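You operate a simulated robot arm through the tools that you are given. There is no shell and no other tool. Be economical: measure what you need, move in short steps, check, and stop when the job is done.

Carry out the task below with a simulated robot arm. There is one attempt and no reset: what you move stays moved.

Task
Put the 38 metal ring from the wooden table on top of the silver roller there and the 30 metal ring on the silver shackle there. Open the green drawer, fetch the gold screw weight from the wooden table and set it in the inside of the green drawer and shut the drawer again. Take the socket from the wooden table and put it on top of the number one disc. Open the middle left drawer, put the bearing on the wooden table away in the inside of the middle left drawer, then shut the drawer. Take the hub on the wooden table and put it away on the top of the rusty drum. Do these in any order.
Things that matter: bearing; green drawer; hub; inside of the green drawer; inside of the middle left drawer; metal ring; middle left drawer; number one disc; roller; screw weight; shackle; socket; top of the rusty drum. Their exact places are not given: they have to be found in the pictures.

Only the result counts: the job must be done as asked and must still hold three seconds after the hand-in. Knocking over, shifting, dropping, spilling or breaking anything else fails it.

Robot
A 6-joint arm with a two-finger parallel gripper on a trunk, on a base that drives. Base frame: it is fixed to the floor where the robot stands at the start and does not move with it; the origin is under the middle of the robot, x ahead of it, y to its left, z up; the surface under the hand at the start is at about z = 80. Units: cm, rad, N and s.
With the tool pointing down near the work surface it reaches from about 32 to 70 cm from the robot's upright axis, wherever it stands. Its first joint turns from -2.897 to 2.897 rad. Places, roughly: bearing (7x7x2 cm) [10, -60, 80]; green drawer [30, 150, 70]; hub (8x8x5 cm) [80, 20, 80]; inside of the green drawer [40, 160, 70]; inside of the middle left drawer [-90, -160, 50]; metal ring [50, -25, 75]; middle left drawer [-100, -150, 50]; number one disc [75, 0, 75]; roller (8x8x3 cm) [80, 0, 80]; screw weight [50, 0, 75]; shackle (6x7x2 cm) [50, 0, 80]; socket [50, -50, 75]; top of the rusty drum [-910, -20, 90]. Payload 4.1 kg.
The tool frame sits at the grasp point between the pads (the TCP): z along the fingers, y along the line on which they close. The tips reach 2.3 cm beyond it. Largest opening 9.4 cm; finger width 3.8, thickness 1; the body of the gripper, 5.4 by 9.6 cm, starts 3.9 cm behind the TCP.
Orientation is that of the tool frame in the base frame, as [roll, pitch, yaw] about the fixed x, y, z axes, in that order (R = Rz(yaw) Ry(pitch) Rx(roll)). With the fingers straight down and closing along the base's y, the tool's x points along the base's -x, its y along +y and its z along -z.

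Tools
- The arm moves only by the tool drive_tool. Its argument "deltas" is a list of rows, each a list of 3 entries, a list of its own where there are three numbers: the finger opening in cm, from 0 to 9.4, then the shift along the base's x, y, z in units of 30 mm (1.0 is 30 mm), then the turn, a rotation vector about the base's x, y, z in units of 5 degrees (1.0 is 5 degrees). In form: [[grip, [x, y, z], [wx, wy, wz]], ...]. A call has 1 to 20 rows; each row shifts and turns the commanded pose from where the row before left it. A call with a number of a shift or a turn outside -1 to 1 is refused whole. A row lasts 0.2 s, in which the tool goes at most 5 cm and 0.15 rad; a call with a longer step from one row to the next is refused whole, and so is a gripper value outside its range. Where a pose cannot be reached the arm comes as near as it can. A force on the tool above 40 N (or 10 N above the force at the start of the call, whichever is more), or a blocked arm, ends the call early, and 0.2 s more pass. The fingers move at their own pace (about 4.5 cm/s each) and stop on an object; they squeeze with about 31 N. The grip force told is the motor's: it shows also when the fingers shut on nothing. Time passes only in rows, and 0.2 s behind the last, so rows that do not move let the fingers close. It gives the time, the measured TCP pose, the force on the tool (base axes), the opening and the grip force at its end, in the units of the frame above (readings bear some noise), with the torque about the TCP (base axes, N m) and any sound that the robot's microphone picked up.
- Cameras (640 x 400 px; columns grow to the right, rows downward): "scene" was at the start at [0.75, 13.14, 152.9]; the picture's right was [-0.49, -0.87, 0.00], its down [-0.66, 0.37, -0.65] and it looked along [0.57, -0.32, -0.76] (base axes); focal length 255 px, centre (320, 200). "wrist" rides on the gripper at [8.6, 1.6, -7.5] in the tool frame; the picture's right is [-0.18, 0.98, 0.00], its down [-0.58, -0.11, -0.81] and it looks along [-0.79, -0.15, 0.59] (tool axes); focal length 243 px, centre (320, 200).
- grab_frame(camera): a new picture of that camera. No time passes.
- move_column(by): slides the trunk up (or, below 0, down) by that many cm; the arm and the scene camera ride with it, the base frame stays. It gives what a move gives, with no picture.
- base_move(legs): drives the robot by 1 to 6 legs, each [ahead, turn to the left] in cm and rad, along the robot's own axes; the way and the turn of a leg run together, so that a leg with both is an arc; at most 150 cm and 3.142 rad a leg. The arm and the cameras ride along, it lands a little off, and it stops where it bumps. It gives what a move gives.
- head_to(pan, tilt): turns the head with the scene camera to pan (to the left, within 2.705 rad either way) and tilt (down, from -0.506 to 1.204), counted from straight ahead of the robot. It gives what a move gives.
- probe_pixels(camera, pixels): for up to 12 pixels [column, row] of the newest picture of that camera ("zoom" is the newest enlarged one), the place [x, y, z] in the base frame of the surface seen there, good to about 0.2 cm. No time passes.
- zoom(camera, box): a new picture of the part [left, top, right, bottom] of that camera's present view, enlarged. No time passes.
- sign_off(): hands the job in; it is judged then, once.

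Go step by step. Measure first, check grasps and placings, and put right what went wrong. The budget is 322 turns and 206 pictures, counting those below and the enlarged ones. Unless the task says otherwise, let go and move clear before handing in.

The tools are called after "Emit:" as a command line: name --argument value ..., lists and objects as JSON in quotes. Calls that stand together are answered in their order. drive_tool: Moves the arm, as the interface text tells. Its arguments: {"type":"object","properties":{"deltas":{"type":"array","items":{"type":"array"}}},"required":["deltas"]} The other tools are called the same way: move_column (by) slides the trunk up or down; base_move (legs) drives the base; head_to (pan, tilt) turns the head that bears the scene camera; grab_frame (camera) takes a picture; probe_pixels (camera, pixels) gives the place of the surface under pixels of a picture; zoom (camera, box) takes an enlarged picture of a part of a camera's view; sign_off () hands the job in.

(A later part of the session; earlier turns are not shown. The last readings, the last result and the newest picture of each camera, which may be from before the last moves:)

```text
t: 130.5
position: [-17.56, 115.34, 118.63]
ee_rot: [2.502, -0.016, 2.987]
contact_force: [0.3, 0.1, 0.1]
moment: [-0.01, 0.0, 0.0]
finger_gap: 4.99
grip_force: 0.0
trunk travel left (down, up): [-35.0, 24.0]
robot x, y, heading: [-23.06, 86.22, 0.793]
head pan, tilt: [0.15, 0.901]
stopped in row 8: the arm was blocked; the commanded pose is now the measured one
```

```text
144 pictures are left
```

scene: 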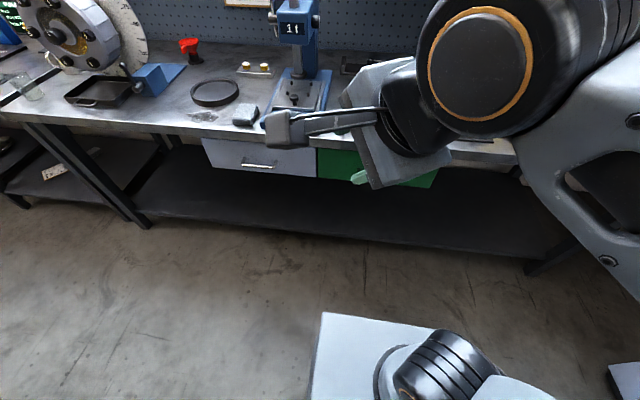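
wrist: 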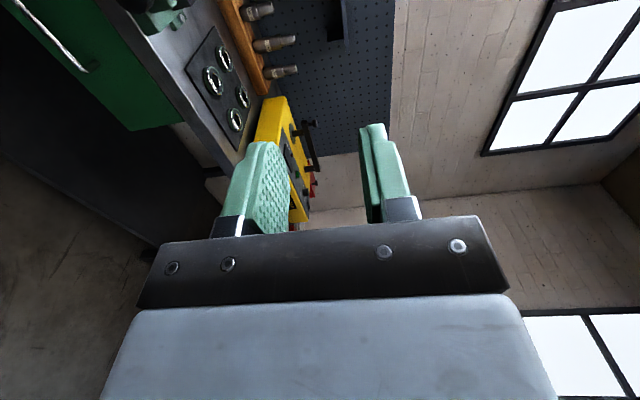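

The elbow is near the head. I'll move outward away from the robot.

Emit:
drive_tool --deltas '[[5, [0.5, 0.5, -0.2], [0, 0, 0]], [5, [0.5, 0.5, -0.2], [0, 0, 0]], [5, [0.6, 0.6, -0.2], [0, 0, 0]], [5, [0.6, 0.6, -0.2], [0, 0, 0]]]'

```text
t: 131.5
position: [-10.93, 121.86, 116.11]
ee_rot: [2.502, -0.015, 2.986]
contact_force: [-0.4, -0.3, 0.4]
moment: [0.0, 0.01, 0.01]
finger_gap: 4.99
grip_force: 0.0
trunk travel left (down, up): [-35.0, 24.0]
robot x, y, heading: [-23.2, 86.34, 0.796]
head pan, tilt: [0.15, 0.901]
```

Emit:
base_move --legs '[[-10, 0]]'

Emit:
drive_tool --deltas '[[5, [0.9, 0.4, -0.6], [0, 0, 0]], [5, [0.9, 0.4, -0.6], [0, 0, 0]], [5, [0.9, 0.4, -0.6], [0, 0, 0]], [5, [0.9, 0.4, -0.6], [0, 0, 0]], [5, [0.9, 0.4, -0.6], [0, 0, 0]], [5, [0.9, 0.4, -0.6], [0, 0, 0]], [5, [0.9, 0.4, -0.6], [0, 0, 0]]]'

Emit:
grab_frame --camera "scene"

```text
t: 132.7
position: [-17.91, 114.78, 116.08]
ee_rot: [2.506, -0.015, 2.984]
contact_force: [0.0, 0.2, 0.8]
moment: [-0.01, 0.0, 0.02]
finger_gap: 4.99
grip_force: 0.1
trunk travel left (down, up): [-35.0, 24.0]
robot x, y, heading: [-30.34, 79.23, 0.795]
head pan, tilt: [0.15, 0.901]
```

```text
t: 134.3
position: [0.95, 122.93, 103.19]
ee_rot: [2.504, -0.014, 2.985]
contact_force: [0.3, 0.9, 0.9]
moment: [0.04, 0.0, -0.02]
finger_gap: 5.0
grip_force: 0.1
trunk travel left (down, up): [-35.0, 24.0]
robot x, y, heading: [-29.95, 79.19, 0.791]
head pan, tilt: [0.15, 0.901]
```

```text
143 pictures are left
```

scene: 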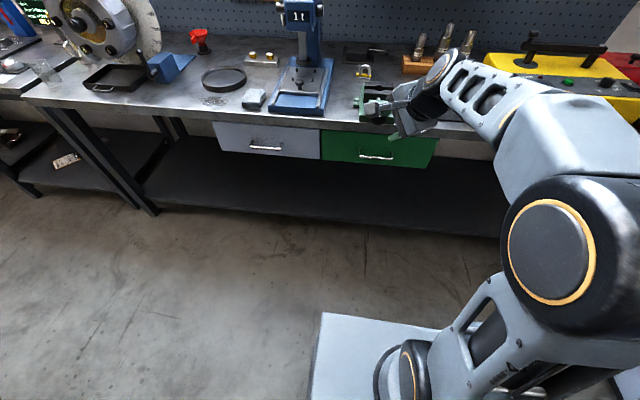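

The arm is in a natural configuration again. I'll yaw, then tip the tool horizontal while moving forward and down.

Emit:
drive_tool --deltas '[[5, [0, 0, 0], [0, 0, -1]], [5, [0, 0, 0], [0, 0, -1]], [5, [0, 0, 0], [0, 0, -1]], [5, [0, 0, 0], [0, 0, -1]], [5, [0, 0, 0], [0, 0, -1]], [5, [0, 0, 0], [0, 0, -1]], [5, [0, 0, 0], [0, 0, -0.96]], [5, [0.25, 0.26, -0.6], [0.722, -0.692, 0]], [5, [0.25, 0.26, -0.6], [0.722, -0.692, 0]], [5, [0.25, 0.26, -0.6], [0.722, -0.692, 0]], [5, [0.25, 0.26, -0.6], [0.722, -0.692, 0]], [5, [0.25, 0.26, -0.6], [0.722, -0.692, 0]]]'

```text
t: 136.9
position: [6.55, 127.86, 100.51]
ee_rot: [2.097, -0.013, 2.389]
contact_force: [-0.4, -0.6, -0.4]
moment: [-0.02, -0.02, -0.02]
finger_gap: 5.01
grip_force: 0.0
out of reach, approached as far as the arm can: row 11, 12
trunk travel left (down, up): [-35.0, 24.0]
robot x, y, heading: [-30.45, 79.16, 0.795]
head pan, tilt: [0.15, 0.901]
```

The wrist pitch limits at this height. I'll lower the trunk so that the arm comes in from lower, then finish tipping.

Emit:
move_column --by -25

Emit:
drive_tool --deltas '[[5, [0, 0, 0], [0.722, -0.692, 0]], [5, [0, 0, 0], [0.722, -0.692, 0]], [5, [0, 0, 0], [0.722, -0.692, 0]], [5, [0, 0, 0], [0.722, -0.692, 0]], [5, [0, 0, 0], [0.722, -0.692, 0]], [5, [0, 0, 0], [0.722, -0.692, 0]]]'

Emit:
grab_frame --camera "scene"

```text
t: 139.4
position: [6.56, 127.83, 75.44]
ee_rot: [2.093, -0.014, 2.387]
contact_force: [0.0, 0.8, -0.5]
moment: [0.02, 0.02, -0.02]
finger_gap: 5.0
grip_force: 0.1
trunk travel left (down, up): [-10.0, 49.0]
robot x, y, heading: [-30.21, 79.19, 0.793]
head pan, tilt: [0.15, 0.901]
```

```text
t: 140.8
position: [5.14, 129.75, 77.88]
ee_rot: [1.825, -0.042, 2.546]
contact_force: [-0.6, 0.4, -0.6]
moment: [-0.02, 0.01, 0.01]
finger_gap: 5.0
grip_force: 0.0
out of reach, approached as far as the arm can: row 1, 2, 3, 4
trunk travel left (down, up): [-10.0, 49.0]
robot x, y, heading: [-30.34, 78.98, 0.796]
head pan, tilt: [0.15, 0.901]
```

```text
142 pictures are left
```

scene: 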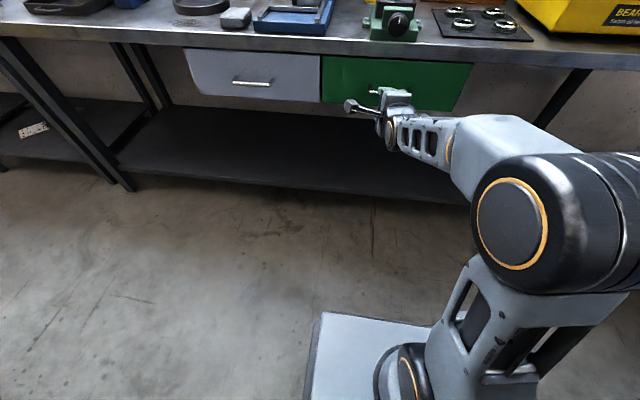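

The tool now points only about 15° below horizontal, which is enough for the bar. I'll correct the yaw slightly and drop the trunk a bit more.

Emit:
drive_tool --deltas '[[5, [0, 0, 0], [-0.4, 0.4, 0]], [5, [0.15, -0.25, 0], [0, 0, -0.65]], [5, [0.15, -0.25, 0], [0, 0, -0.65]], [5, [0.15, -0.25, 0], [0, 0, -0.65]]]'

Emit:
grab_frame --camera "wrist"

```text
t: 141.8
position: [6.38, 127.48, 77.87]
ee_rot: [1.874, -0.054, 2.375]
contact_force: [-0.6, 0.2, 0.3]
moment: [0.01, 0.01, 0.0]
finger_gap: 5.01
grip_force: 0.2
trunk travel left (down, up): [-10.0, 49.0]
robot x, y, heading: [-29.9, 78.85, 0.797]
head pan, tilt: [0.15, 0.901]
```

```text
141 pictures are left
```

wrist: 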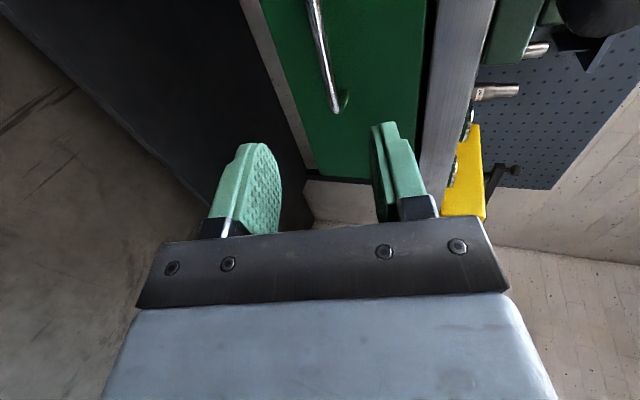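

The handle lies ahead between the fingers' planes. I'll approach along the tool axis.

Emit:
drive_tool --deltas '[[5, [0.507, 0.529, -0.21], [0, 0, 0]], [5, [0.507, 0.529, -0.21], [0, 0, 0]], [5, [0.507, 0.529, -0.21], [0, 0, 0]], [5, [0.507, 0.529, -0.21], [0, 0, 0]], [5, [0, 0, 0], [0, 0, 0]]]'

Emit:
grab_frame --camera "wrist"

Emit:
zoom --camera "scene" --box '[320, 40, 480, 140]'

```text
t: 143.1
position: [12.63, 133.94, 75.19]
ee_rot: [1.873, -0.053, 2.376]
contact_force: [-0.3, -0.3, -0.1]
moment: [0.0, -0.03, 0.02]
finger_gap: 5.01
grip_force: 0.1
trunk travel left (down, up): [-10.0, 49.0]
robot x, y, heading: [-29.76, 78.72, 0.795]
head pan, tilt: [0.15, 0.901]
```

```text
140 pictures are left
```

wrist: 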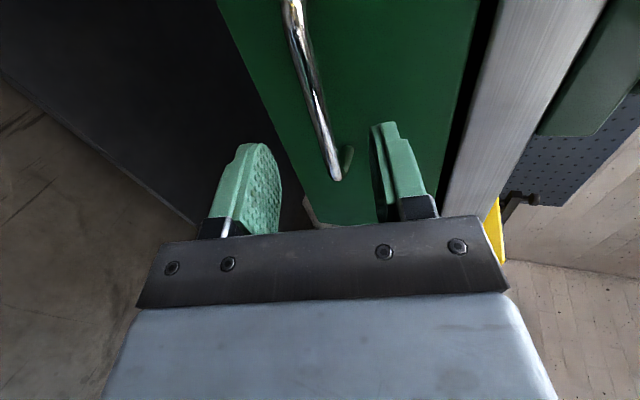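

```text
4.00 times, centred on (400, 90) of scene
```

zoom: 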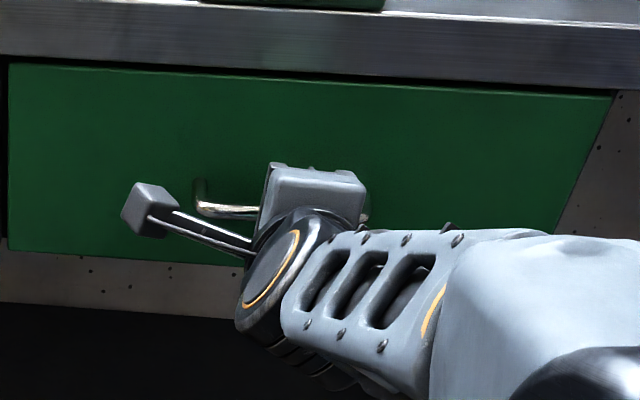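

Emit:
probe_pixels --camera "wrist" --pixels '[[297, 40], [310, 85], [320, 120], [333, 172], [420, 60]]'

```text
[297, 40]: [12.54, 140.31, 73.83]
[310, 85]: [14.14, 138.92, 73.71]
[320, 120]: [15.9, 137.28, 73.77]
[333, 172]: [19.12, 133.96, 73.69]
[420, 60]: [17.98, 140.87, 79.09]
```

The bar is at z 73.75, u≈110.5. Advancing the last 5 cm and closing.

Emit:
drive_tool --deltas '[[5, [0.392, 0.409, -0.155], [0, 0, 0]], [5, [0.392, 0.409, -0.155], [0, 0, 0]], [5, [0.392, 0.409, -0.155], [0, 0, 0]], [0, [0, 0, 0], [0, 0, 0]], [0, [0, 0, 0], [0, 0, 0]], [0, [0, 0, 0], [0, 0, 0]], [0, [0, 0, 0], [0, 0, 0]], [0, [0, 0, 0], [0, 0, 0]]]'

Emit:
grab_frame --camera "wrist"

```text
t: 144.8
position: [15.97, 137.56, 73.52]
ee_rot: [1.879, -0.05, 2.375]
contact_force: [-4.7, -9.9, -13.5]
moment: [-1.22, -1.28, 0.64]
finger_gap: 1.35
grip_force: 45.2
trunk travel left (down, up): [-10.0, 49.0]
robot x, y, heading: [-29.96, 79.18, 0.794]
head pan, tilt: [0.15, 0.901]
```

```text
138 pictures are left
```

wrist: 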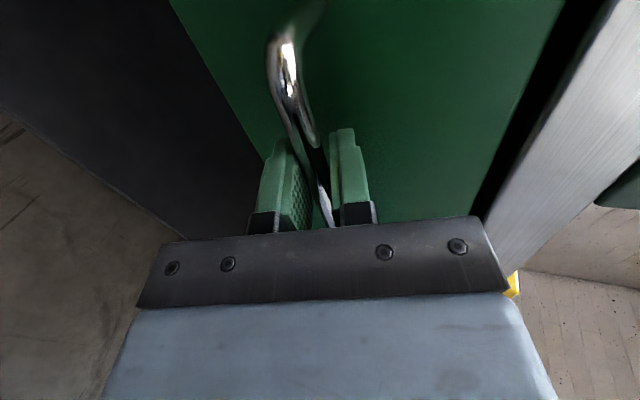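

The bar is gripped (1.35 cm). I'll start pulling with the arm, in small steps.

Emit:
drive_tool --deltas '[[0, [-0.2, -0.21, 0], [0, 0, 0]], [0, [-0.25, -0.26, 0], [0, 0, 0]], [0, [-0.25, -0.26, 0], [0, 0, 0]], [0, [-0.25, -0.26, 0], [0, 0, 0]], [0, [-0.25, -0.26, 0], [0, 0, 0]]]'

Emit:
grab_frame --camera "wrist"

```text
t: 146.1
position: [12.54, 133.89, 73.56]
ee_rot: [1.877, -0.052, 2.375]
contact_force: [6.0, -6.8, -18.7]
moment: [-1.13, -1.01, 1.07]
finger_gap: 1.37
grip_force: 45.0
trunk travel left (down, up): [-10.0, 49.0]
robot x, y, heading: [-30.0, 78.8, 0.788]
head pan, tilt: [0.15, 0.901]
```

```text
137 pictures are left
```

wrist: 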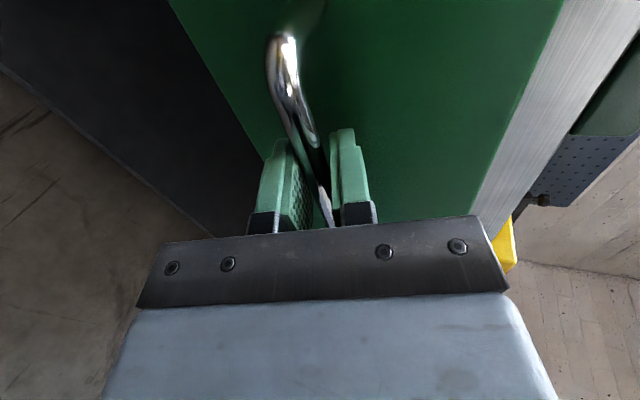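

The drawer is sliding (5 cm so far). I'll continue the pull.

Emit:
drive_tool --deltas '[[0, [-0.277, -0.289, 0], [0, 0, 0]], [0, [-0.277, -0.289, 0], [0, 0, 0]], [0, [-0.277, -0.289, 0], [0, 0, 0]], [0, [-0.277, -0.289, 0], [0, 0, 0]], [0, [-0.277, -0.289, 0], [0, 0, 0]], [0, [-0.277, -0.289, 0], [0, 0, 0]]]'

```text
t: 147.4
position: [7.61, 128.71, 73.6]
ee_rot: [1.879, -0.054, 2.375]
contact_force: [3.0, -4.7, -22.2]
moment: [-1.19, -1.13, 0.4]
finger_gap: 1.37
grip_force: 45.2
trunk travel left (down, up): [-10.0, 49.0]
robot x, y, heading: [-30.21, 78.82, 0.797]
head pan, tilt: [0.15, 0.901]
```

12 cm open. I'll take the rest by reversing the base 8 cm, since the arm is near its folding limit.

Emit:
base_move --legs '[[-8, 0]]'

Emit:
grab_frame --camera "scene"

```text
t: 148.5
position: [2.21, 123.05, 73.67]
ee_rot: [1.877, -0.052, 2.375]
contact_force: [14.8, -13.5, -21.2]
moment: [-1.35, -1.39, -0.29]
finger_gap: 1.36
grip_force: 44.9
trunk travel left (down, up): [-10.0, 49.0]
robot x, y, heading: [-35.81, 73.76, 0.79]
head pan, tilt: [0.15, 0.901]
```

```text
136 pictures are left
```

scene: 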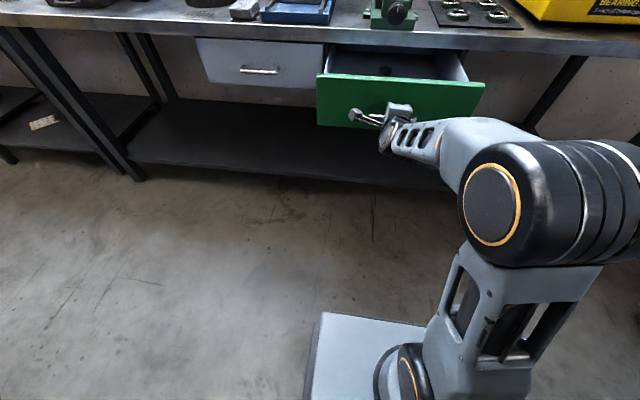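

The drawer is open about 20 cm. Now I'll release the handle and back the base away.

Emit:
drive_tool --deltas '[[3, [0, 0, 0], [0, 0, 0]], [6, [0, 0, 0], [0, 0, 0]], [6, [0, 0, 0], [0, 0, 0]], [6, [0, 0, 0], [0, 0, 0]]]'

Emit:
base_move --legs '[[-15, 0]]'

Emit:
grab_frame --camera "scene"

```text
t: 149.5
position: [2.11, 122.97, 73.73]
ee_rot: [1.875, -0.053, 2.373]
contact_force: [-0.7, 0.4, 1.0]
moment: [0.02, -0.01, 0.03]
finger_gap: 6.02
grip_force: 0.1
trunk travel left (down, up): [-10.0, 49.0]
robot x, y, heading: [-35.69, 73.6, 0.791]
head pan, tilt: [0.15, 0.901]
```

```text
t: 150.9
position: [-8.52, 112.35, 73.66]
ee_rot: [1.875, -0.053, 2.373]
contact_force: [0.6, -0.3, 0.2]
moment: [-0.01, 0.0, 0.02]
finger_gap: 6.0
grip_force: 0.0
trunk travel left (down, up): [-10.0, 49.0]
robot x, y, heading: [-46.2, 62.93, 0.798]
head pan, tilt: [0.15, 0.901]
```

```text
135 pictures are left
```

scene: 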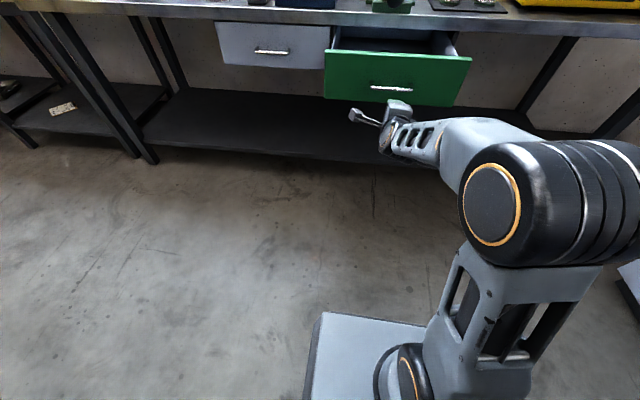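

The drawer is open and clear. I'll raise the trunk, tip the tool down and drive to the table for the gold weight.

Emit:
move_column --by 40

Emit:
drive_tool --deltas '[[6, [0, 0, 0], [-0.722, 0.692, 0]], [6, [0, 0, 0], [-0.722, 0.692, 0]], [6, [0, 0, 0], [-0.722, 0.692, 0]], [6, [0, 0, 0], [-0.722, 0.692, 0]], [6, [0, 0, 0], [-0.722, 0.692, 0]], [6, [0, 0, 0], [-0.722, 0.692, 0]], [6, [0, 0, 0], [-0.722, 0.692, 0]], [6, [0, 0, 0], [-0.722, 0.692, 0]], [6, [0, 0, 0], [-0.722, 0.692, 0]], [6, [0, 0, 0], [-0.722, 0.692, 0]], [6, [0, 0, 0], [-0.722, 0.692, 0]], [6, [0, 0, 0], [-0.722, 0.692, 0]], [6, [0, 0, 0], [-0.722, 0.692, 0]], [6, [0, 0, 0], [-0.722, 0.692, 0]], [6, [0, 0, 0], [-0.361, 0.346, 0]]]'

Emit:
base_move --legs '[[0, -1.1], [66, 0]]'

Emit:
head_to --pan 0.0 --tilt 0.95

Emit:
grab_frame --camera "scene"

```text
t: 154.7
position: [-8.35, 112.28, 113.71]
ee_rot: [1.877, -0.054, 2.374]
contact_force: [-0.3, -0.2, 0.7]
moment: [-0.01, 0.01, 0.01]
finger_gap: 6.01
grip_force: 0.2
trunk travel left (down, up): [-50.0, 9.0]
robot x, y, heading: [-46.67, 62.97, 0.795]
head pan, tilt: [0.15, 0.901]
```

```text
t: 157.9
position: [-18.04, 113.08, 106.72]
ee_rot: [2.948, 0.188, 2.3]
contact_force: [0.1, 0.6, 0.3]
moment: [0.01, 0.01, -0.01]
finger_gap: 6.0
grip_force: 0.0
out of reach, approached as far as the arm can: row 4, 8, 9, 10, 11, 12, 13, 14, 15
trunk travel left (down, up): [-50.0, 9.0]
robot x, y, heading: [-46.05, 63.11, 0.785]
head pan, tilt: [0.15, 0.901]
```

```text
t: 164.4
position: [75.2, 38.19, 106.73]
ee_rot: [2.951, 0.187, 1.185]
contact_force: [-0.4, 0.3, -0.4]
moment: [0.01, 0.01, -0.04]
finger_gap: 6.0
grip_force: 0.1
trunk travel left (down, up): [-50.0, 9.0]
robot x, y, heading: [17.37, 41.36, -0.326]
head pan, tilt: [0.15, 0.901]
```

```text
t: 165.1
position: [75.08, 38.29, 106.72]
ee_rot: [2.951, 0.188, 1.186]
contact_force: [-0.3, 1.0, -0.1]
moment: [-0.01, 0.01, -0.05]
finger_gap: 5.98
grip_force: 0.2
trunk travel left (down, up): [-50.0, 9.0]
robot x, y, heading: [17.53, 41.31, -0.324]
head pan, tilt: [0.0, 0.949]
```

```text
134 pictures are left
```

scene: 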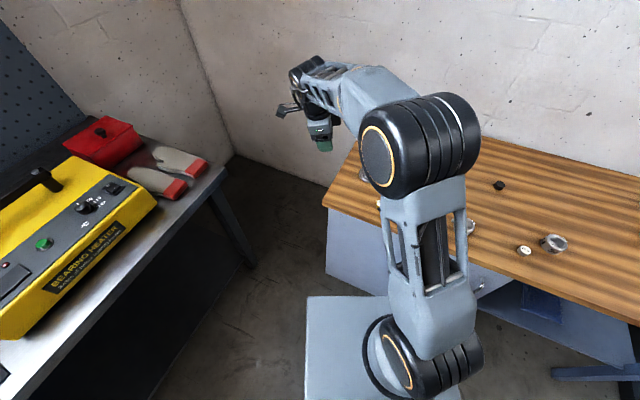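

The robot stands at the table with the tool tilted. I'll level the tool and turn the wrist back to neutral while moving over the weight.

Emit:
drive_tool --deltas '[[6, [-0.2, -0.3, 0], [0.7, 0.31, 0]], [6, [-0.2, -0.3, 0], [0.7, 0.31, 0]], [6, [-0.2, -0.3, 0], [0.7, 0.31, 0]], [6, [-0.2, -0.3, 0], [0.7, 0.31, 0]]]'

Emit:
drive_tool --deltas '[[6, [-0.24, -0.35, 0], [0, 0, 1]], [6, [-0.24, -0.35, 0], [0, 0, 1]], [6, [-0.24, -0.35, 0], [0, 0, 1]], [6, [-0.24, -0.35, 0], [0, 0, 1]], [6, [-0.24, -0.35, 0], [0, 0, 1]], [6, [-0.24, -0.35, 0], [0, 0, 1]], [6, [-0.24, -0.35, 0], [0, 0, 1]], [6, [-0.24, -0.35, 0], [0, 0, 1]], [6, [-0.24, -0.35, 0], [0, 0, 1]], [6, [-0.24, -0.35, 0], [0, 0, 1]], [6, [-0.24, -0.35, 0], [0, 0, 1]], [6, [-0.24, -0.35, 0], [0, 0, 1]], [6, [0, 0, 0], [0, 0, 1]], [6, [0, 0, 0], [0, 0, 1]], [6, [0, 0, 0], [0, 0, 1]], [6, [0, 0, 0], [0, 0, 1]]]'

Emit:
grab_frame --camera "wrist"

```text
t: 166.1
position: [70.3, 35.4, 102.87]
ee_rot: [3.01, 0.201, 1.19]
contact_force: [0.8, 0.9, 0.2]
moment: [-0.02, 0.04, 0.01]
finger_gap: 5.99
grip_force: 0.0
out of reach, approached as far as the arm can: row 1, 2, 3, 4
trunk travel left (down, up): [-50.0, 9.0]
robot x, y, heading: [17.29, 41.39, -0.321]
head pan, tilt: [0.0, 0.949]
```

```text
t: 169.5
position: [58.08, 34.97, 88.34]
ee_rot: [3.054, 0.267, 2.58]
contact_force: [-0.4, 0.2, 0.5]
moment: [-0.01, -0.01, -0.01]
finger_gap: 5.99
grip_force: 0.1
out of reach, approached as far as the arm can: row 4, 5, 6, 7, 8, 9, 10, 11, 12, 13, 14, 15, 16
trunk travel left (down, up): [-50.0, 9.0]
robot x, y, heading: [17.67, 41.85, -0.324]
head pan, tilt: [0.0, 0.949]
```

```text
133 pictures are left
```

wrist: 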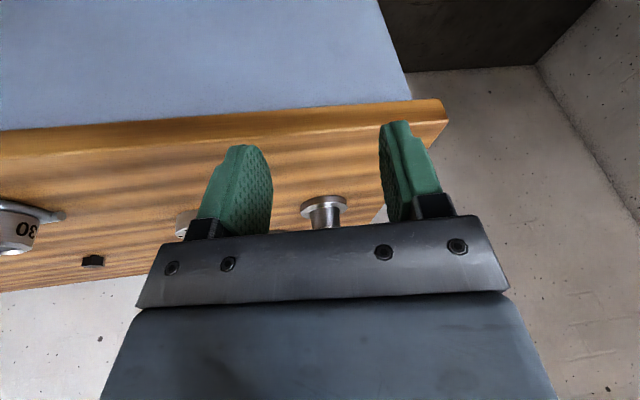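

The arm drifted low and stays tilted because a wrist joint is at its limit. I'll raise straight up first, then sort out the orientation in free space.

Emit:
drive_tool --deltas '[[6, [0, 0, 0.8], [0, 0, 0]], [6, [0, 0, 0.8], [0, 0, 0]], [6, [0, 0, 0.8], [0, 0, 0]], [6, [0, 0, 0.8], [0, 0, 0]], [6, [0.4, 0, 0.8], [0, 0, 0]], [6, [0.4, 0, 0.8], [0, 0, 0]], [6, [0.4, 0, 0.8], [0, 0, 0]], [6, [0.4, 0, 0.8], [0, 0, 0]], [6, [0.4, 0, 0.8], [0, 0, 0]]]'

Emit:
grab_frame --camera "scene"

```text
t: 171.5
position: [60.17, 45.3, 97.83]
ee_rot: [3.051, 0.28, 2.578]
contact_force: [0.0, 0.9, 1.0]
moment: [0.0, -0.01, 0.02]
finger_gap: 6.0
grip_force: 0.0
out of reach, approached as far as the arm can: row 1, 2, 3, 4, 5, 6, 7, 8, 9
trunk travel left (down, up): [-50.0, 9.0]
robot x, y, heading: [17.67, 41.94, -0.325]
head pan, tilt: [0.0, 0.949]
```

```text
132 pictures are left
```

scene: 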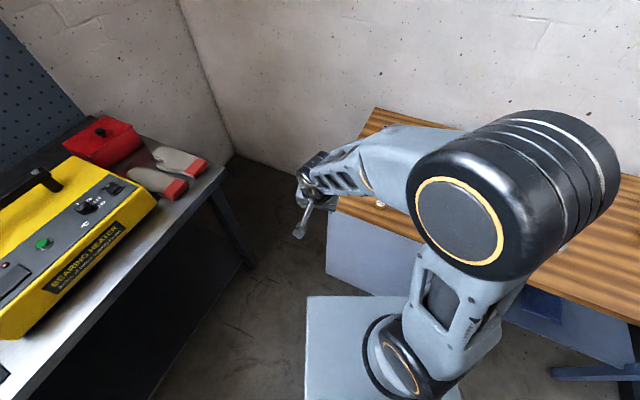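

A wrist flip is likely left over from the roll near the in-line pose. I'll reverse it: tip the tool forward to horizontal, roll back, then tip down again, all high above everything.

Emit:
drive_tool --deltas '[[6, [0.25, -0.08, 0.35], [-0.319, -0.948, 0]], [6, [0.25, -0.08, 0.35], [-0.319, -0.948, 0]], [6, [0.25, -0.08, 0.35], [-0.319, -0.948, 0]], [6, [0.25, -0.08, 0.35], [-0.319, -0.948, 0]], [6, [0.25, -0.08, 0.35], [-0.319, -0.948, 0]], [6, [0.25, -0.08, 0.35], [-0.319, -0.948, 0]], [6, [0.25, -0.08, 0.35], [-0.319, -0.948, 0]], [6, [0.25, -0.08, 0.35], [-0.319, -0.948, 0]], [6, [0.25, -0.08, 0.35], [-0.319, -0.948, 0]], [6, [0.25, -0.08, 0.35], [-0.319, -0.948, 0]], [6, [0.25, -0.08, 0.35], [-0.319, -0.948, 0]], [6, [0.25, -0.08, 0.35], [-0.319, -0.948, 0]], [6, [0.25, -0.08, 0.35], [-0.319, -0.948, 0]], [6, [0.25, -0.08, 0.35], [-0.319, -0.948, 0]]]'

Emit:
grab_frame --camera "scene"

Emit:
grab_frame --camera "wrist"

```text
t: 174.5
position: [70.66, 42.04, 112.67]
ee_rot: [1.914, 1.32, 1.633]
contact_force: [0.0, 0.4, -0.3]
moment: [0.02, -0.01, 0.03]
finger_gap: 5.99
grip_force: 0.1
trunk travel left (down, up): [-50.0, 9.0]
robot x, y, heading: [17.54, 41.26, -0.322]
head pan, tilt: [0.0, 0.949]
```

```text
131 pictures are left
```

scene: 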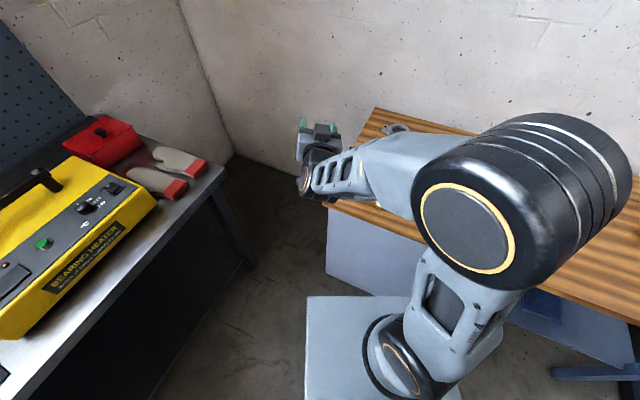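

```text
130 pictures are left
```

wrist: 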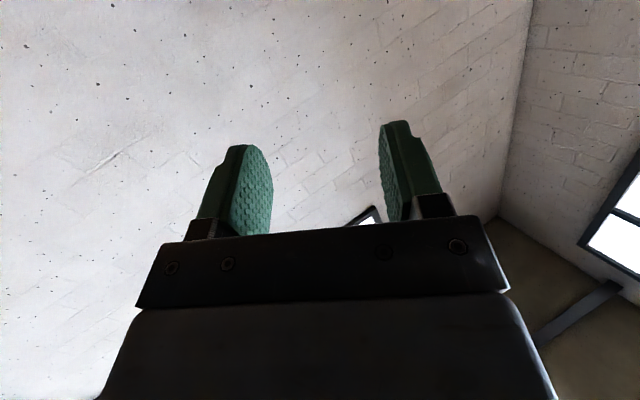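

Horizontal with the camera below, which is the default side. Now I'll tip it back down in place.

Emit:
drive_tool --deltas '[[6, [0, 0, 0], [0.319, 0.948, 0]], [6, [0, 0, 0], [0.319, 0.948, 0]], [6, [0, 0, 0], [0.319, 0.948, 0]], [6, [0, 0, 0], [0.319, 0.948, 0]], [6, [0, 0, 0], [0.319, 0.948, 0]], [6, [0, 0, 0], [0.319, 0.948, 0]], [6, [0, 0, 0], [0.319, 0.948, 0]], [6, [0, 0, 0], [0.319, 0.948, 0]], [6, [0, 0, 0], [0.319, 0.948, 0]], [6, [0, 0, 0], [0.319, 0.948, 0]]]'

```text
t: 176.7
position: [70.59, 42.15, 112.6]
ee_rot: [2.936, 0.584, 2.545]
contact_force: [0.2, -1.0, 0.3]
moment: [0.01, -0.05, 0.01]
finger_gap: 6.0
grip_force: 0.1
trunk travel left (down, up): [-50.0, 9.0]
robot x, y, heading: [18.03, 41.58, -0.322]
head pan, tilt: [0.0, 0.949]
```

Emit:
drive_tool --deltas '[[6, [0, 0, 0], [0.319, 0.948, 0]], [6, [0, 0, 0], [0.319, 0.948, 0]], [6, [0, 0, 0], [0.319, 0.948, 0]], [6, [0, 0, 0], [0.319, 0.948, 0]], [6, [0, 0, 0], [0.319, 0.948, 0]], [6, [0, 0, 0], [0.319, 0.948, 0]]]'

```text
t: 178.1
position: [69.13, 45.47, 110.2]
ee_rot: [3.078, 0.37, 2.57]
contact_force: [0.6, -0.2, -0.3]
moment: [-0.02, 0.01, -0.03]
finger_gap: 6.01
grip_force: 0.2
out of reach, approached as far as the arm can: row 2, 3, 4, 5, 6
trunk travel left (down, up): [-50.0, 9.0]
robot x, y, heading: [17.49, 41.53, -0.325]
head pan, tilt: [0.0, 0.949]
```

Tilt is limited regardless of yaw, so a wrist branch is flipped. I'll look at the wrist structure closely to understand its joints.

Emit:
zoom --camera "scene" --box '[260, 100, 480, 240]'

Emit:
grab_frame --camera "scene"

```text
2.86 times, centred on (370, 170) of scene
```

zoom: 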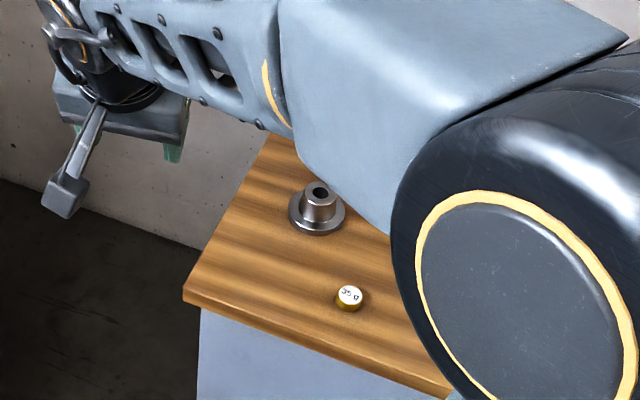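

```text
128 pictures are left
```

scene: 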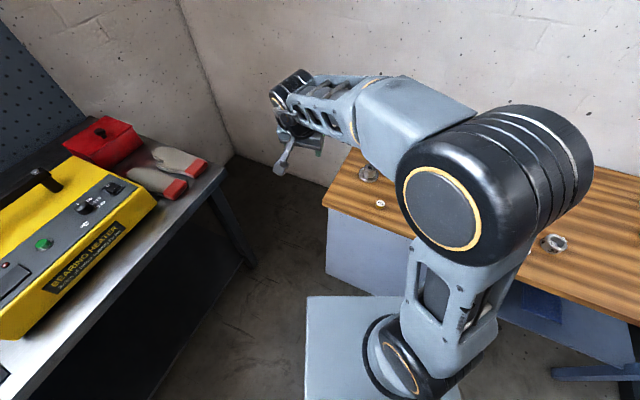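

The forearm has a roll joint, so the wrist branch is flipped. I'll tip the tool up past the forearm's line, then cone it around to unflip.

Emit:
drive_tool --deltas '[[6, [0.05, -0.05, 0.1], [-0.319, -0.948, 0]], [6, [0.05, -0.05, 0.1], [-0.319, -0.948, 0]], [6, [0.05, -0.05, 0.1], [-0.319, -0.948, 0]], [6, [0.05, -0.05, 0.1], [-0.319, -0.948, 0]], [6, [0.05, -0.05, 0.1], [-0.319, -0.948, 0]], [6, [0.05, -0.05, 0.1], [-0.319, -0.948, 0]], [6, [0.05, -0.05, 0.1], [-0.319, -0.948, 0]], [6, [0.05, -0.05, 0.1], [-0.319, -0.948, 0]], [6, [0.05, -0.05, 0.1], [-0.319, -0.948, 0]], [6, [0.05, -0.05, 0.1], [-0.319, -0.948, 0]], [6, [0.05, -0.05, 0.1], [-0.319, -0.948, 0]], [6, [0.05, -0.05, 0.1], [-0.319, -0.948, 0]], [6, [0.05, -0.05, 0.1], [-0.319, -0.948, 0]], [6, [0.05, -0.05, 0.1], [-0.319, -0.948, 0]], [6, [0.05, -0.05, 0.1], [-0.319, -0.948, 0]], [6, [0.05, -0.05, 0.1], [-0.319, -0.948, 0]], [6, [0.05, -0.05, 0.1], [-0.319, -0.948, 0]], [6, [0.05, -0.05, 0.1], [-0.319, -0.948, 0]], [6, [0.05, -0.05, 0.1], [-0.319, -0.948, 0]]]'

Emit:
grab_frame --camera "scene"

```text
t: 182.1
position: [72.08, 42.75, 115.79]
ee_rot: [0.453, 1.051, 0.157]
contact_force: [0.4, 0.0, 0.0]
moment: [-0.03, -0.02, 0.02]
finger_gap: 6.0
grip_force: 0.2
trunk travel left (down, up): [-50.0, 9.0]
robot x, y, heading: [17.32, 41.51, -0.318]
head pan, tilt: [0.0, 0.949]
```

```text
127 pictures are left
```

scene: 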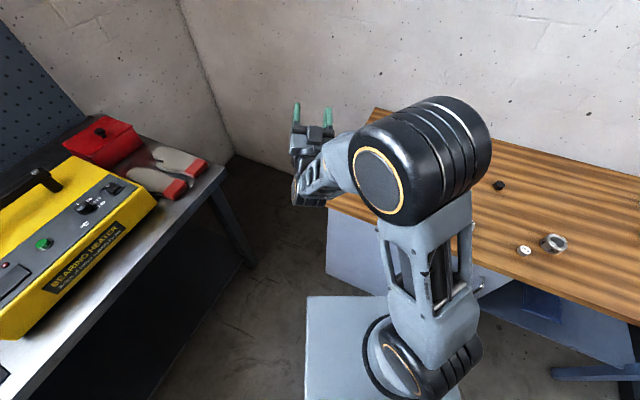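

It bends upward freely, confirming the flip. Now I'll cone around the forward axis, trying the negative direction for 90° first.

Emit:
drive_tool --deltas '[[6, [0, 0, 0], [-0.948, 0.319, 0]], [6, [0, 0, 0], [-0.948, 0.319, 0]], [6, [0, 0, 0], [-0.948, 0.319, 0]], [6, [0, 0, 0], [-0.948, 0.319, 0]], [6, [0, 0, 0], [-0.948, 0.319, 0]], [6, [0, 0, 0], [-0.948, 0.319, 0]], [6, [0, 0, 0], [-0.948, 0.319, 0]], [6, [0, 0, 0], [-0.948, 0.319, 0]], [6, [0, 0, 0], [-0.948, 0.319, 0]], [6, [0, 0, 0], [-0.948, 0.319, 0]], [6, [0, 0, 0], [-0.948, 0.319, 0]], [6, [0, 0, 0], [-0.948, 0.319, 0]], [6, [0, 0, 0], [-0.948, 0.319, 0]], [6, [0, 0, 0], [-0.948, 0.319, 0]], [6, [0, 0, 0], [-0.948, 0.319, 0]], [6, [0, 0, 0], [-0.948, 0.319, 0]], [6, [0, 0, 0], [-0.948, 0.319, 0]], [6, [0, 0, 0], [-0.948, 0.319, 0]]]'

Emit:
grab_frame --camera "scene"

```text
t: 185.9
position: [72.1, 42.77, 115.85]
ee_rot: [-1.543, 0.228, -1.428]
contact_force: [-0.2, 0.3, -0.2]
moment: [-0.01, 0.01, -0.03]
finger_gap: 6.0
grip_force: 0.0
trunk travel left (down, up): [-50.0, 9.0]
robot x, y, heading: [17.55, 41.57, -0.323]
head pan, tilt: [0.0, 0.949]
```

```text
126 pictures are left
```

scene: 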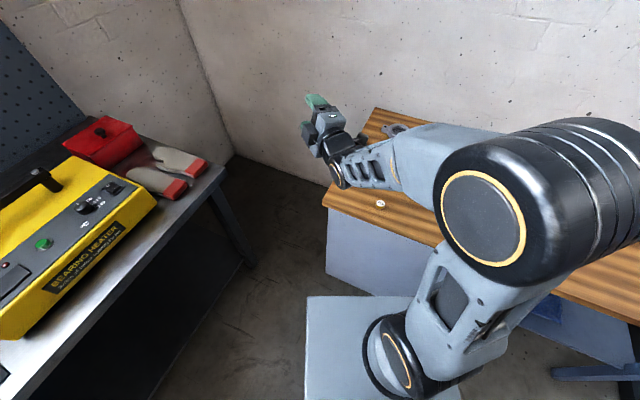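

No limits hit. I'll do the remaining 90°.

Emit:
drive_tool --deltas '[[6, [0, 0, 0], [-0.948, 0.319, 0]], [6, [0, 0, 0], [-0.948, 0.319, 0]], [6, [0, 0, 0], [-0.948, 0.319, 0]], [6, [0, 0, 0], [-0.948, 0.319, 0]], [6, [0, 0, 0], [-0.948, 0.319, 0]], [6, [0, 0, 0], [-0.948, 0.319, 0]], [6, [0, 0, 0], [-0.948, 0.319, 0]], [6, [0, 0, 0], [-0.948, 0.319, 0]], [6, [0, 0, 0], [-0.948, 0.319, 0]], [6, [0, 0, 0], [-0.948, 0.319, 0]], [6, [0, 0, 0], [-0.948, 0.319, 0]], [6, [0, 0, 0], [-0.948, 0.319, 0]], [6, [0, 0, 0], [-0.948, 0.319, 0]], [6, [0, 0, 0], [-0.948, 0.319, 0]], [6, [0, 0, 0], [-0.948, 0.319, 0]], [6, [0, 0, 0], [-0.948, 0.319, 0]], [6, [0, 0, 0], [-0.948, 0.319, 0]], [6, [0, 0, 0], [-0.948, 0.319, 0]]]'

Emit:
grab_frame --camera "scene"

```text
t: 189.7
position: [70.44, 29.49, 107.58]
ee_rot: [-2.65, -1.048, -0.814]
contact_force: [-0.1, 0.1, -0.2]
moment: [0.0, -0.02, 0.01]
finger_gap: 5.99
grip_force: 0.1
out of reach, approached as far as the arm can: row 13, 14, 15, 16, 17, 18
trunk travel left (down, up): [-50.0, 9.0]
robot x, y, heading: [17.47, 41.46, -0.321]
head pan, tilt: [0.0, 0.949]
```

```text
125 pictures are left
```

scene: 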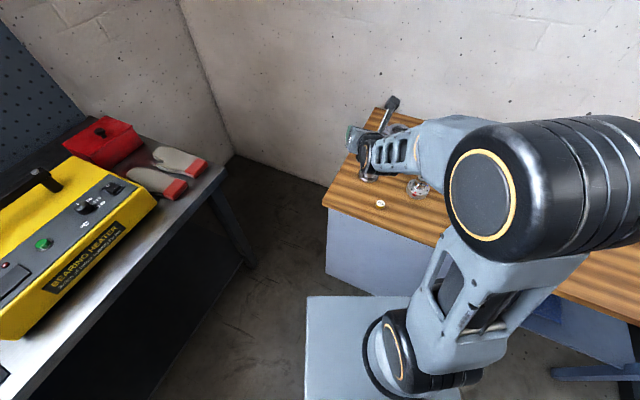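

The orientation now points forward and down with the camera on top, so the last joint is near its limit. I'll roll the tool about its own axis, trying one direction first.

Emit:
drive_tool --deltas '[[6, [0, 0, 0.1], [0.868, -0.231, -0.44]], [6, [0, 0, 0.1], [0.868, -0.231, -0.44]], [6, [0, 0, 0.1], [0.868, -0.231, -0.44]], [6, [0, 0, 0.1], [0.868, -0.231, -0.44]], [6, [0, 0, 0.1], [0.868, -0.231, -0.44]], [6, [0, 0, 0.1], [0.868, -0.231, -0.44]]]'

```text
t: 191.1
position: [70.31, 29.45, 109.46]
ee_rot: [-2.203, -0.688, -1.418]
contact_force: [0.4, 0.4, -0.1]
moment: [0.03, -0.02, -0.02]
finger_gap: 6.02
grip_force: 0.0
trunk travel left (down, up): [-50.0, 9.0]
robot x, y, heading: [17.59, 41.22, -0.327]
head pan, tilt: [0.0, 0.949]
```

That direction works. Continuing the roll.

Emit:
drive_tool --deltas '[[6, [0, 0, 0.1], [0.868, -0.231, -0.44]], [6, [0, 0, 0.1], [0.868, -0.231, -0.44]], [6, [0, 0, 0.1], [0.868, -0.231, -0.44]], [6, [0, 0, 0.1], [0.868, -0.231, -0.44]], [6, [0, 0, 0.1], [0.868, -0.231, -0.44]], [6, [0, 0, 0.1], [0.868, -0.231, -0.44]], [6, [0, 0, 0], [0.868, -0.231, -0.44]], [6, [0, 0, 0], [0.868, -0.231, -0.44]], [6, [0, 0, 0], [0.868, -0.231, -0.44]], [6, [0, 0, 0], [0.868, -0.231, -0.44]], [6, [0, 0, 0], [0.868, -0.231, -0.44]], [6, [0, 0, 0], [0.868, -0.231, -0.44]], [6, [0, 0, 0], [0.868, -0.231, -0.44]], [6, [0, 0, 0], [0.868, -0.231, -0.44]], [6, [0, 0, 0], [0.868, -0.231, -0.44]], [6, [0, 0, 0], [0.868, -0.231, -0.44]], [6, [0, 0, 0], [0.868, -0.231, -0.44]], [6, [0, 0, 0], [0.868, -0.231, -0.44]]]'

Emit:
drive_tool --deltas '[[6, [0, 0, 0], [0.868, -0.231, -0.44]], [6, [0, 0, 0], [0.868, -0.231, -0.44]], [6, [0, 0, 0], [0.868, -0.231, -0.44]], [6, [0, 0, 0], [0.868, -0.231, -0.44]], [6, [0, 0, 0], [0.868, -0.231, -0.44]], [6, [0, 0, 0], [0.868, -0.231, -0.44]], [6, [0, 0, 0], [0.868, -0.231, -0.44]], [6, [0, 0, 0], [0.868, -0.231, -0.44]], [6, [0, 0, 0], [0.868, -0.231, -0.44]], [6, [0, 0, 0], [0.868, -0.231, -0.44]], [6, [0, 0, 0], [0.868, -0.231, -0.44]], [6, [0, 0, 0], [0.868, -0.231, -0.44]]]'

Emit:
grab_frame --camera "scene"

```text
t: 194.9
position: [70.36, 29.43, 111.22]
ee_rot: [-2.206, 0.685, -2.248]
contact_force: [0.1, 0.3, 0.1]
moment: [0.01, 0.0, -0.01]
finger_gap: 6.0
grip_force: 0.0
trunk travel left (down, up): [-50.0, 9.0]
robot x, y, heading: [17.62, 41.53, -0.327]
head pan, tilt: [0.0, 0.949]
```

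```text
t: 197.5
position: [70.36, 29.36, 111.18]
ee_rot: [2.628, 1.047, 2.333]
contact_force: [0.7, 1.0, 0.3]
moment: [-0.03, 0.0, 0.02]
finger_gap: 6.0
grip_force: 0.1
trunk travel left (down, up): [-50.0, 9.0]
robot x, y, heading: [17.58, 42.03, -0.319]
head pan, tilt: [0.0, 0.949]
```

```text
124 pictures are left
```

scene: 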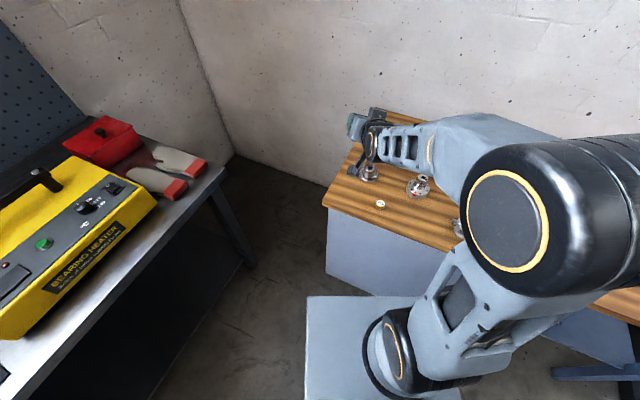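

Now I'll tip down to vertical.

Emit:
drive_tool --deltas '[[6, [0, 0, 0], [0.257, 0.966, 0]], [6, [0, 0, 0], [0.257, 0.966, 0]], [6, [0, 0, 0], [0.257, 0.966, 0]], [6, [0, 0, 0], [0.257, 0.966, 0]], [6, [0, 0, 0], [0.257, 0.966, 0]], [6, [0, 0, 0], [0.257, 0.966, 0]], [6, [0, 0, 0], [0.257, 0.966, 0]], [6, [0, 0, 0], [0.257, 0.966, 0]], [6, [0, 0, 0], [0.257, 0.966, 0]], [6, [0, 0, 0], [0.257, 0.966, 0]], [6, [0, 0, 0], [0.257, 0.966, 0]], [6, [0, 0, 0], [0.257, 0.966, 0]], [6, [0, 0, 0], [0.2, 0.77, 0]]]'

Emit:
grab_frame --camera "scene"

```text
t: 200.3
position: [70.27, 29.41, 111.13]
ee_rot: [3.115, -0.004, 2.62]
contact_force: [0.4, 0.1, -1.2]
moment: [0.01, 0.0, -0.01]
finger_gap: 6.02
grip_force: 0.0
trunk travel left (down, up): [-50.0, 9.0]
robot x, y, heading: [17.32, 41.62, -0.319]
head pan, tilt: [0.0, 0.949]
```

```text
123 pictures are left
```

scene: 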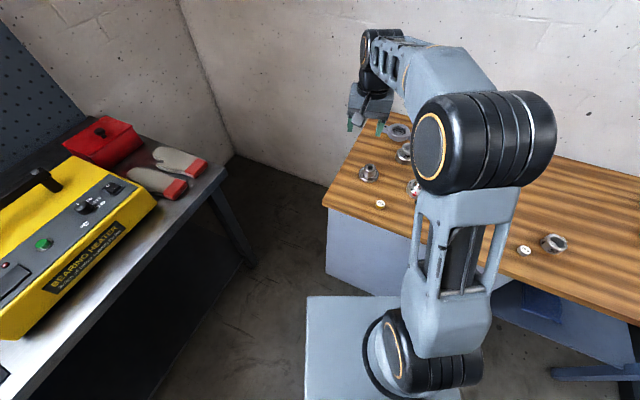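

The tool is vertical and the arm is back in its normal branch. Now I'll move over the gold weight.

Emit:
drive_tool --deltas '[[6, [-0.7, -0.83, -0.9], [-0.27, 0.155, 0]], [6, [-0.7, -0.83, -0.9], [0, 0, 0]], [6, [-0.7, -0.83, -0.9], [0, 0, 0]], [6, [0, 0, -0.9], [0, 0, 0]], [6, [0, 0, -0.9], [0, 0, 0]], [6, [0, 0, 0], [0, 0, 0]]]'

Emit:
grab_frame --camera "wrist"

Emit:
zoom --camera "scene" --box '[340, 140, 440, 220]'

```text
t: 201.7
position: [64.05, 22.1, 97.64]
ee_rot: [-3.141, -0.003, 2.621]
contact_force: [0.0, -1.3, -0.2]
moment: [0.01, -0.02, 0.0]
finger_gap: 5.99
grip_force: 0.0
trunk travel left (down, up): [-50.0, 9.0]
robot x, y, heading: [18.15, 41.85, -0.32]
head pan, tilt: [0.0, 0.949]
```

```text
122 pictures are left
```

wrist: 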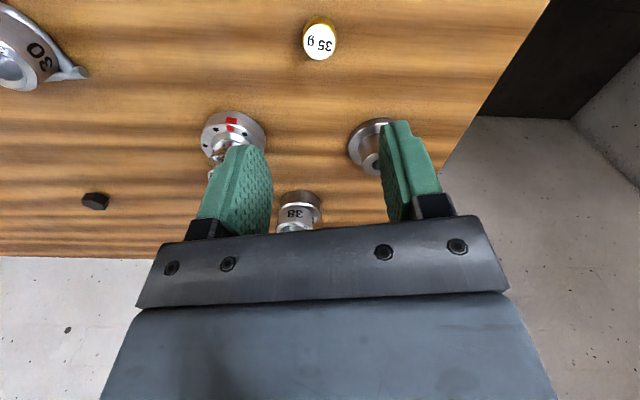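

```text
5.00 times, centred on (390, 180) of scene
```

zoom: 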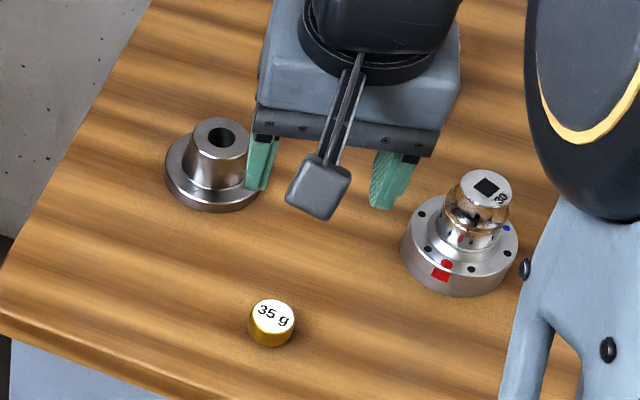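

Emit:
probe_pixels --camera "wrist" --pixels '[[319, 41], [306, 41], [333, 41], [319, 57]]'

Emit:
drive_tool --deltas '[[6, [0, 0, -0.9], [0, 0, 0]], [6, [0, 0, -0.9], [0, 0, 0]], [6, [0, 0, -0.9], [0, 0, 0]], [6, [0, 0, -0.9], [0, 0, 0]]]'

```text
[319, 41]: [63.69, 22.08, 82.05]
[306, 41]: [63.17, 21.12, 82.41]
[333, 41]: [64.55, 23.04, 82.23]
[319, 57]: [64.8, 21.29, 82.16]
```

```text
t: 202.7
position: [64.22, 22.15, 86.99]
ee_rot: [3.141, -0.002, 2.619]
contact_force: [0.4, -0.2, 0.0]
moment: [0.0, 0.0, 0.0]
finger_gap: 6.02
grip_force: 0.0
trunk travel left (down, up): [-50.0, 9.0]
robot x, y, heading: [17.75, 41.59, -0.319]
head pan, tilt: [0.0, 0.949]
```

Emit:
drive_tool --deltas '[[6, [-0.06, -0.03, -0.75], [0, 0, 0]], [6, [0, 0, -0.74], [0, 0, 0]], [0, [0, 0, 0], [0, 0, 0]], [0, [0, 0, 0], [0, 0, 0]], [0, [0, 0, 0], [0, 0, 0]], [0, [0, 0, 0], [0, 0, 0]], [0, [0, 0, 0], [0, 0, 0]]]'

Emit:
drive_tool --deltas '[[0, [0, 0, 0.2], [0, 0, 0]], [0, [0, 0, 0.5], [0, 0, 0]], [0, [0, 0, 0.9], [0, 0, 0]], [0, [0, 0, 0.9], [0, 0, 0]], [0, [0, 0, 0.9], [0, 0, 0]], [0, [0, 0, 0.9], [0, 0, 0]], [0, [0, 0, 0.9], [0, 0, 0]], [0, [0, 0, 0.9], [0, 0, 0]]]'

Emit:
grab_frame --camera "wrist"

```text
t: 204.3
position: [64.0, 22.05, 82.48]
ee_rot: [3.141, -0.005, 2.62]
contact_force: [0.0, 0.6, -0.3]
moment: [0.01, 0.0, -0.01]
finger_gap: 2.89
grip_force: 31.2
trunk travel left (down, up): [-50.0, 9.0]
robot x, y, heading: [17.56, 41.46, -0.321]
head pan, tilt: [0.0, 0.949]
```

```text
t: 206.1
position: [64.03, 21.9, 100.79]
ee_rot: [-3.141, -0.004, 2.619]
contact_force: [-0.2, 0.5, 0.0]
moment: [0.02, -0.02, 0.0]
finger_gap: 2.85
grip_force: 31.0
trunk travel left (down, up): [-50.0, 9.0]
robot x, y, heading: [17.37, 41.54, -0.325]
head pan, tilt: [0.0, 0.949]
```

```text
120 pictures are left
```

wrist: 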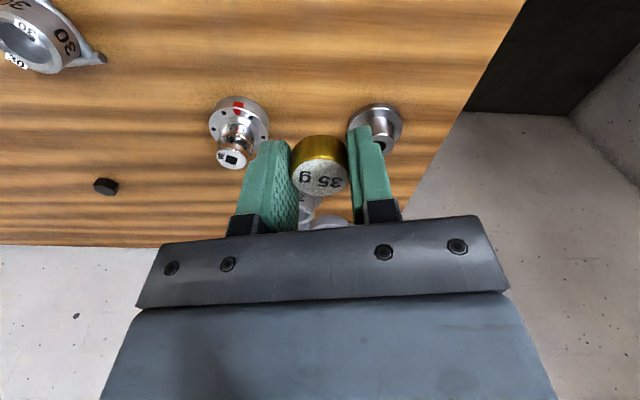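

The weight is held (2.85 cm). I'll reverse and drive to the open green drawer.

Emit:
base_move --legs '[[-67, 0], [0, 1.127], [30, 0]]'

Emit:
head_to --pan 0.2 --tilt 0.95

Emit:
grab_frame --camera "scene"

Emit:
grab_frame --camera "wrist"

```text
t: 214.2
position: [14.7, 116.18, 100.74]
ee_rot: [3.141, -0.004, -2.567]
contact_force: [0.5, 0.3, -0.5]
moment: [0.02, -0.03, 0.01]
finger_gap: 2.84
grip_force: 30.8
trunk travel left (down, up): [-50.0, 9.0]
robot x, y, heading: [-23.96, 83.92, 0.777]
head pan, tilt: [0.0, 0.949]
```

```text
t: 215.0
position: [14.66, 116.39, 100.71]
ee_rot: [-3.141, -0.004, -2.568]
contact_force: [0.0, 0.3, -0.5]
moment: [0.0, 0.0, -0.02]
finger_gap: 2.86
grip_force: 30.9
trunk travel left (down, up): [-50.0, 9.0]
robot x, y, heading: [-23.91, 84.41, 0.776]
head pan, tilt: [0.201, 0.949]
```

```text
119 pictures are left
```

scene: 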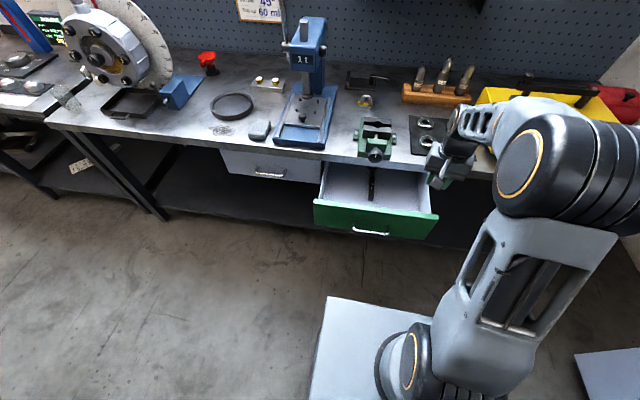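

```text
118 pictures are left
```

wrist: 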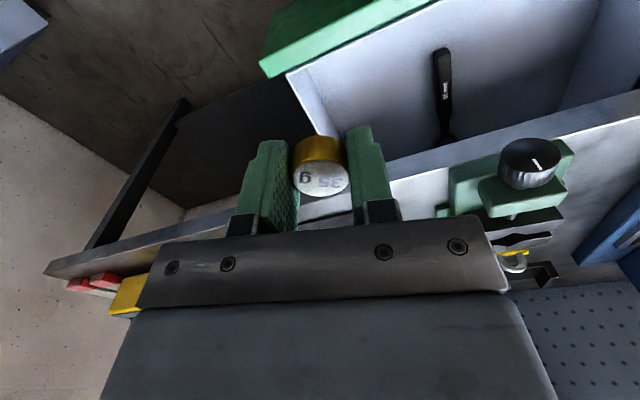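

Emit:
zoom --camera "scene" --box '[300, 110, 460, 250]'

```text
2.86 times, centred on (380, 180) of scene
```

zoom: 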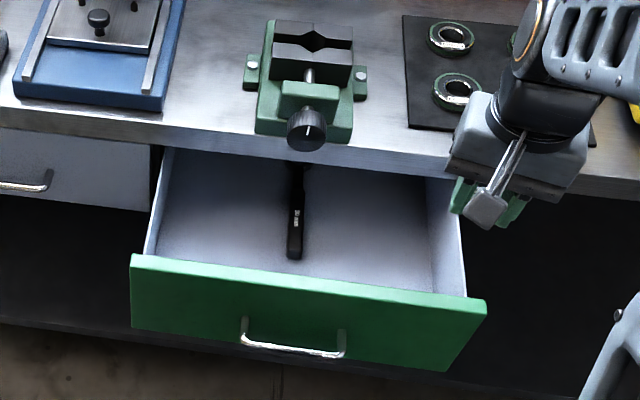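

Emit:
probe_pixels --camera "zoom" --pixels '[[135, 260], [485, 305], [370, 250], [400, 210], [295, 225], [292, 350], [165, 160], [350, 180], [430, 200], [380, 270], [225, 240], [306, 130]]'

```text
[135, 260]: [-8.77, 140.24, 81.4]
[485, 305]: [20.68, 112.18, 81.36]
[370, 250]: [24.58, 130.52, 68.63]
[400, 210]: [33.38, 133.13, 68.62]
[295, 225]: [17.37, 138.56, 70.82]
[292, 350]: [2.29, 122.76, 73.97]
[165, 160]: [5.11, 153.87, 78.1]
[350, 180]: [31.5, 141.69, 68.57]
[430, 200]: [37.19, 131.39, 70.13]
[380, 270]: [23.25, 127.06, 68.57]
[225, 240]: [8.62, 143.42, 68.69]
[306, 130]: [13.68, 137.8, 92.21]
```

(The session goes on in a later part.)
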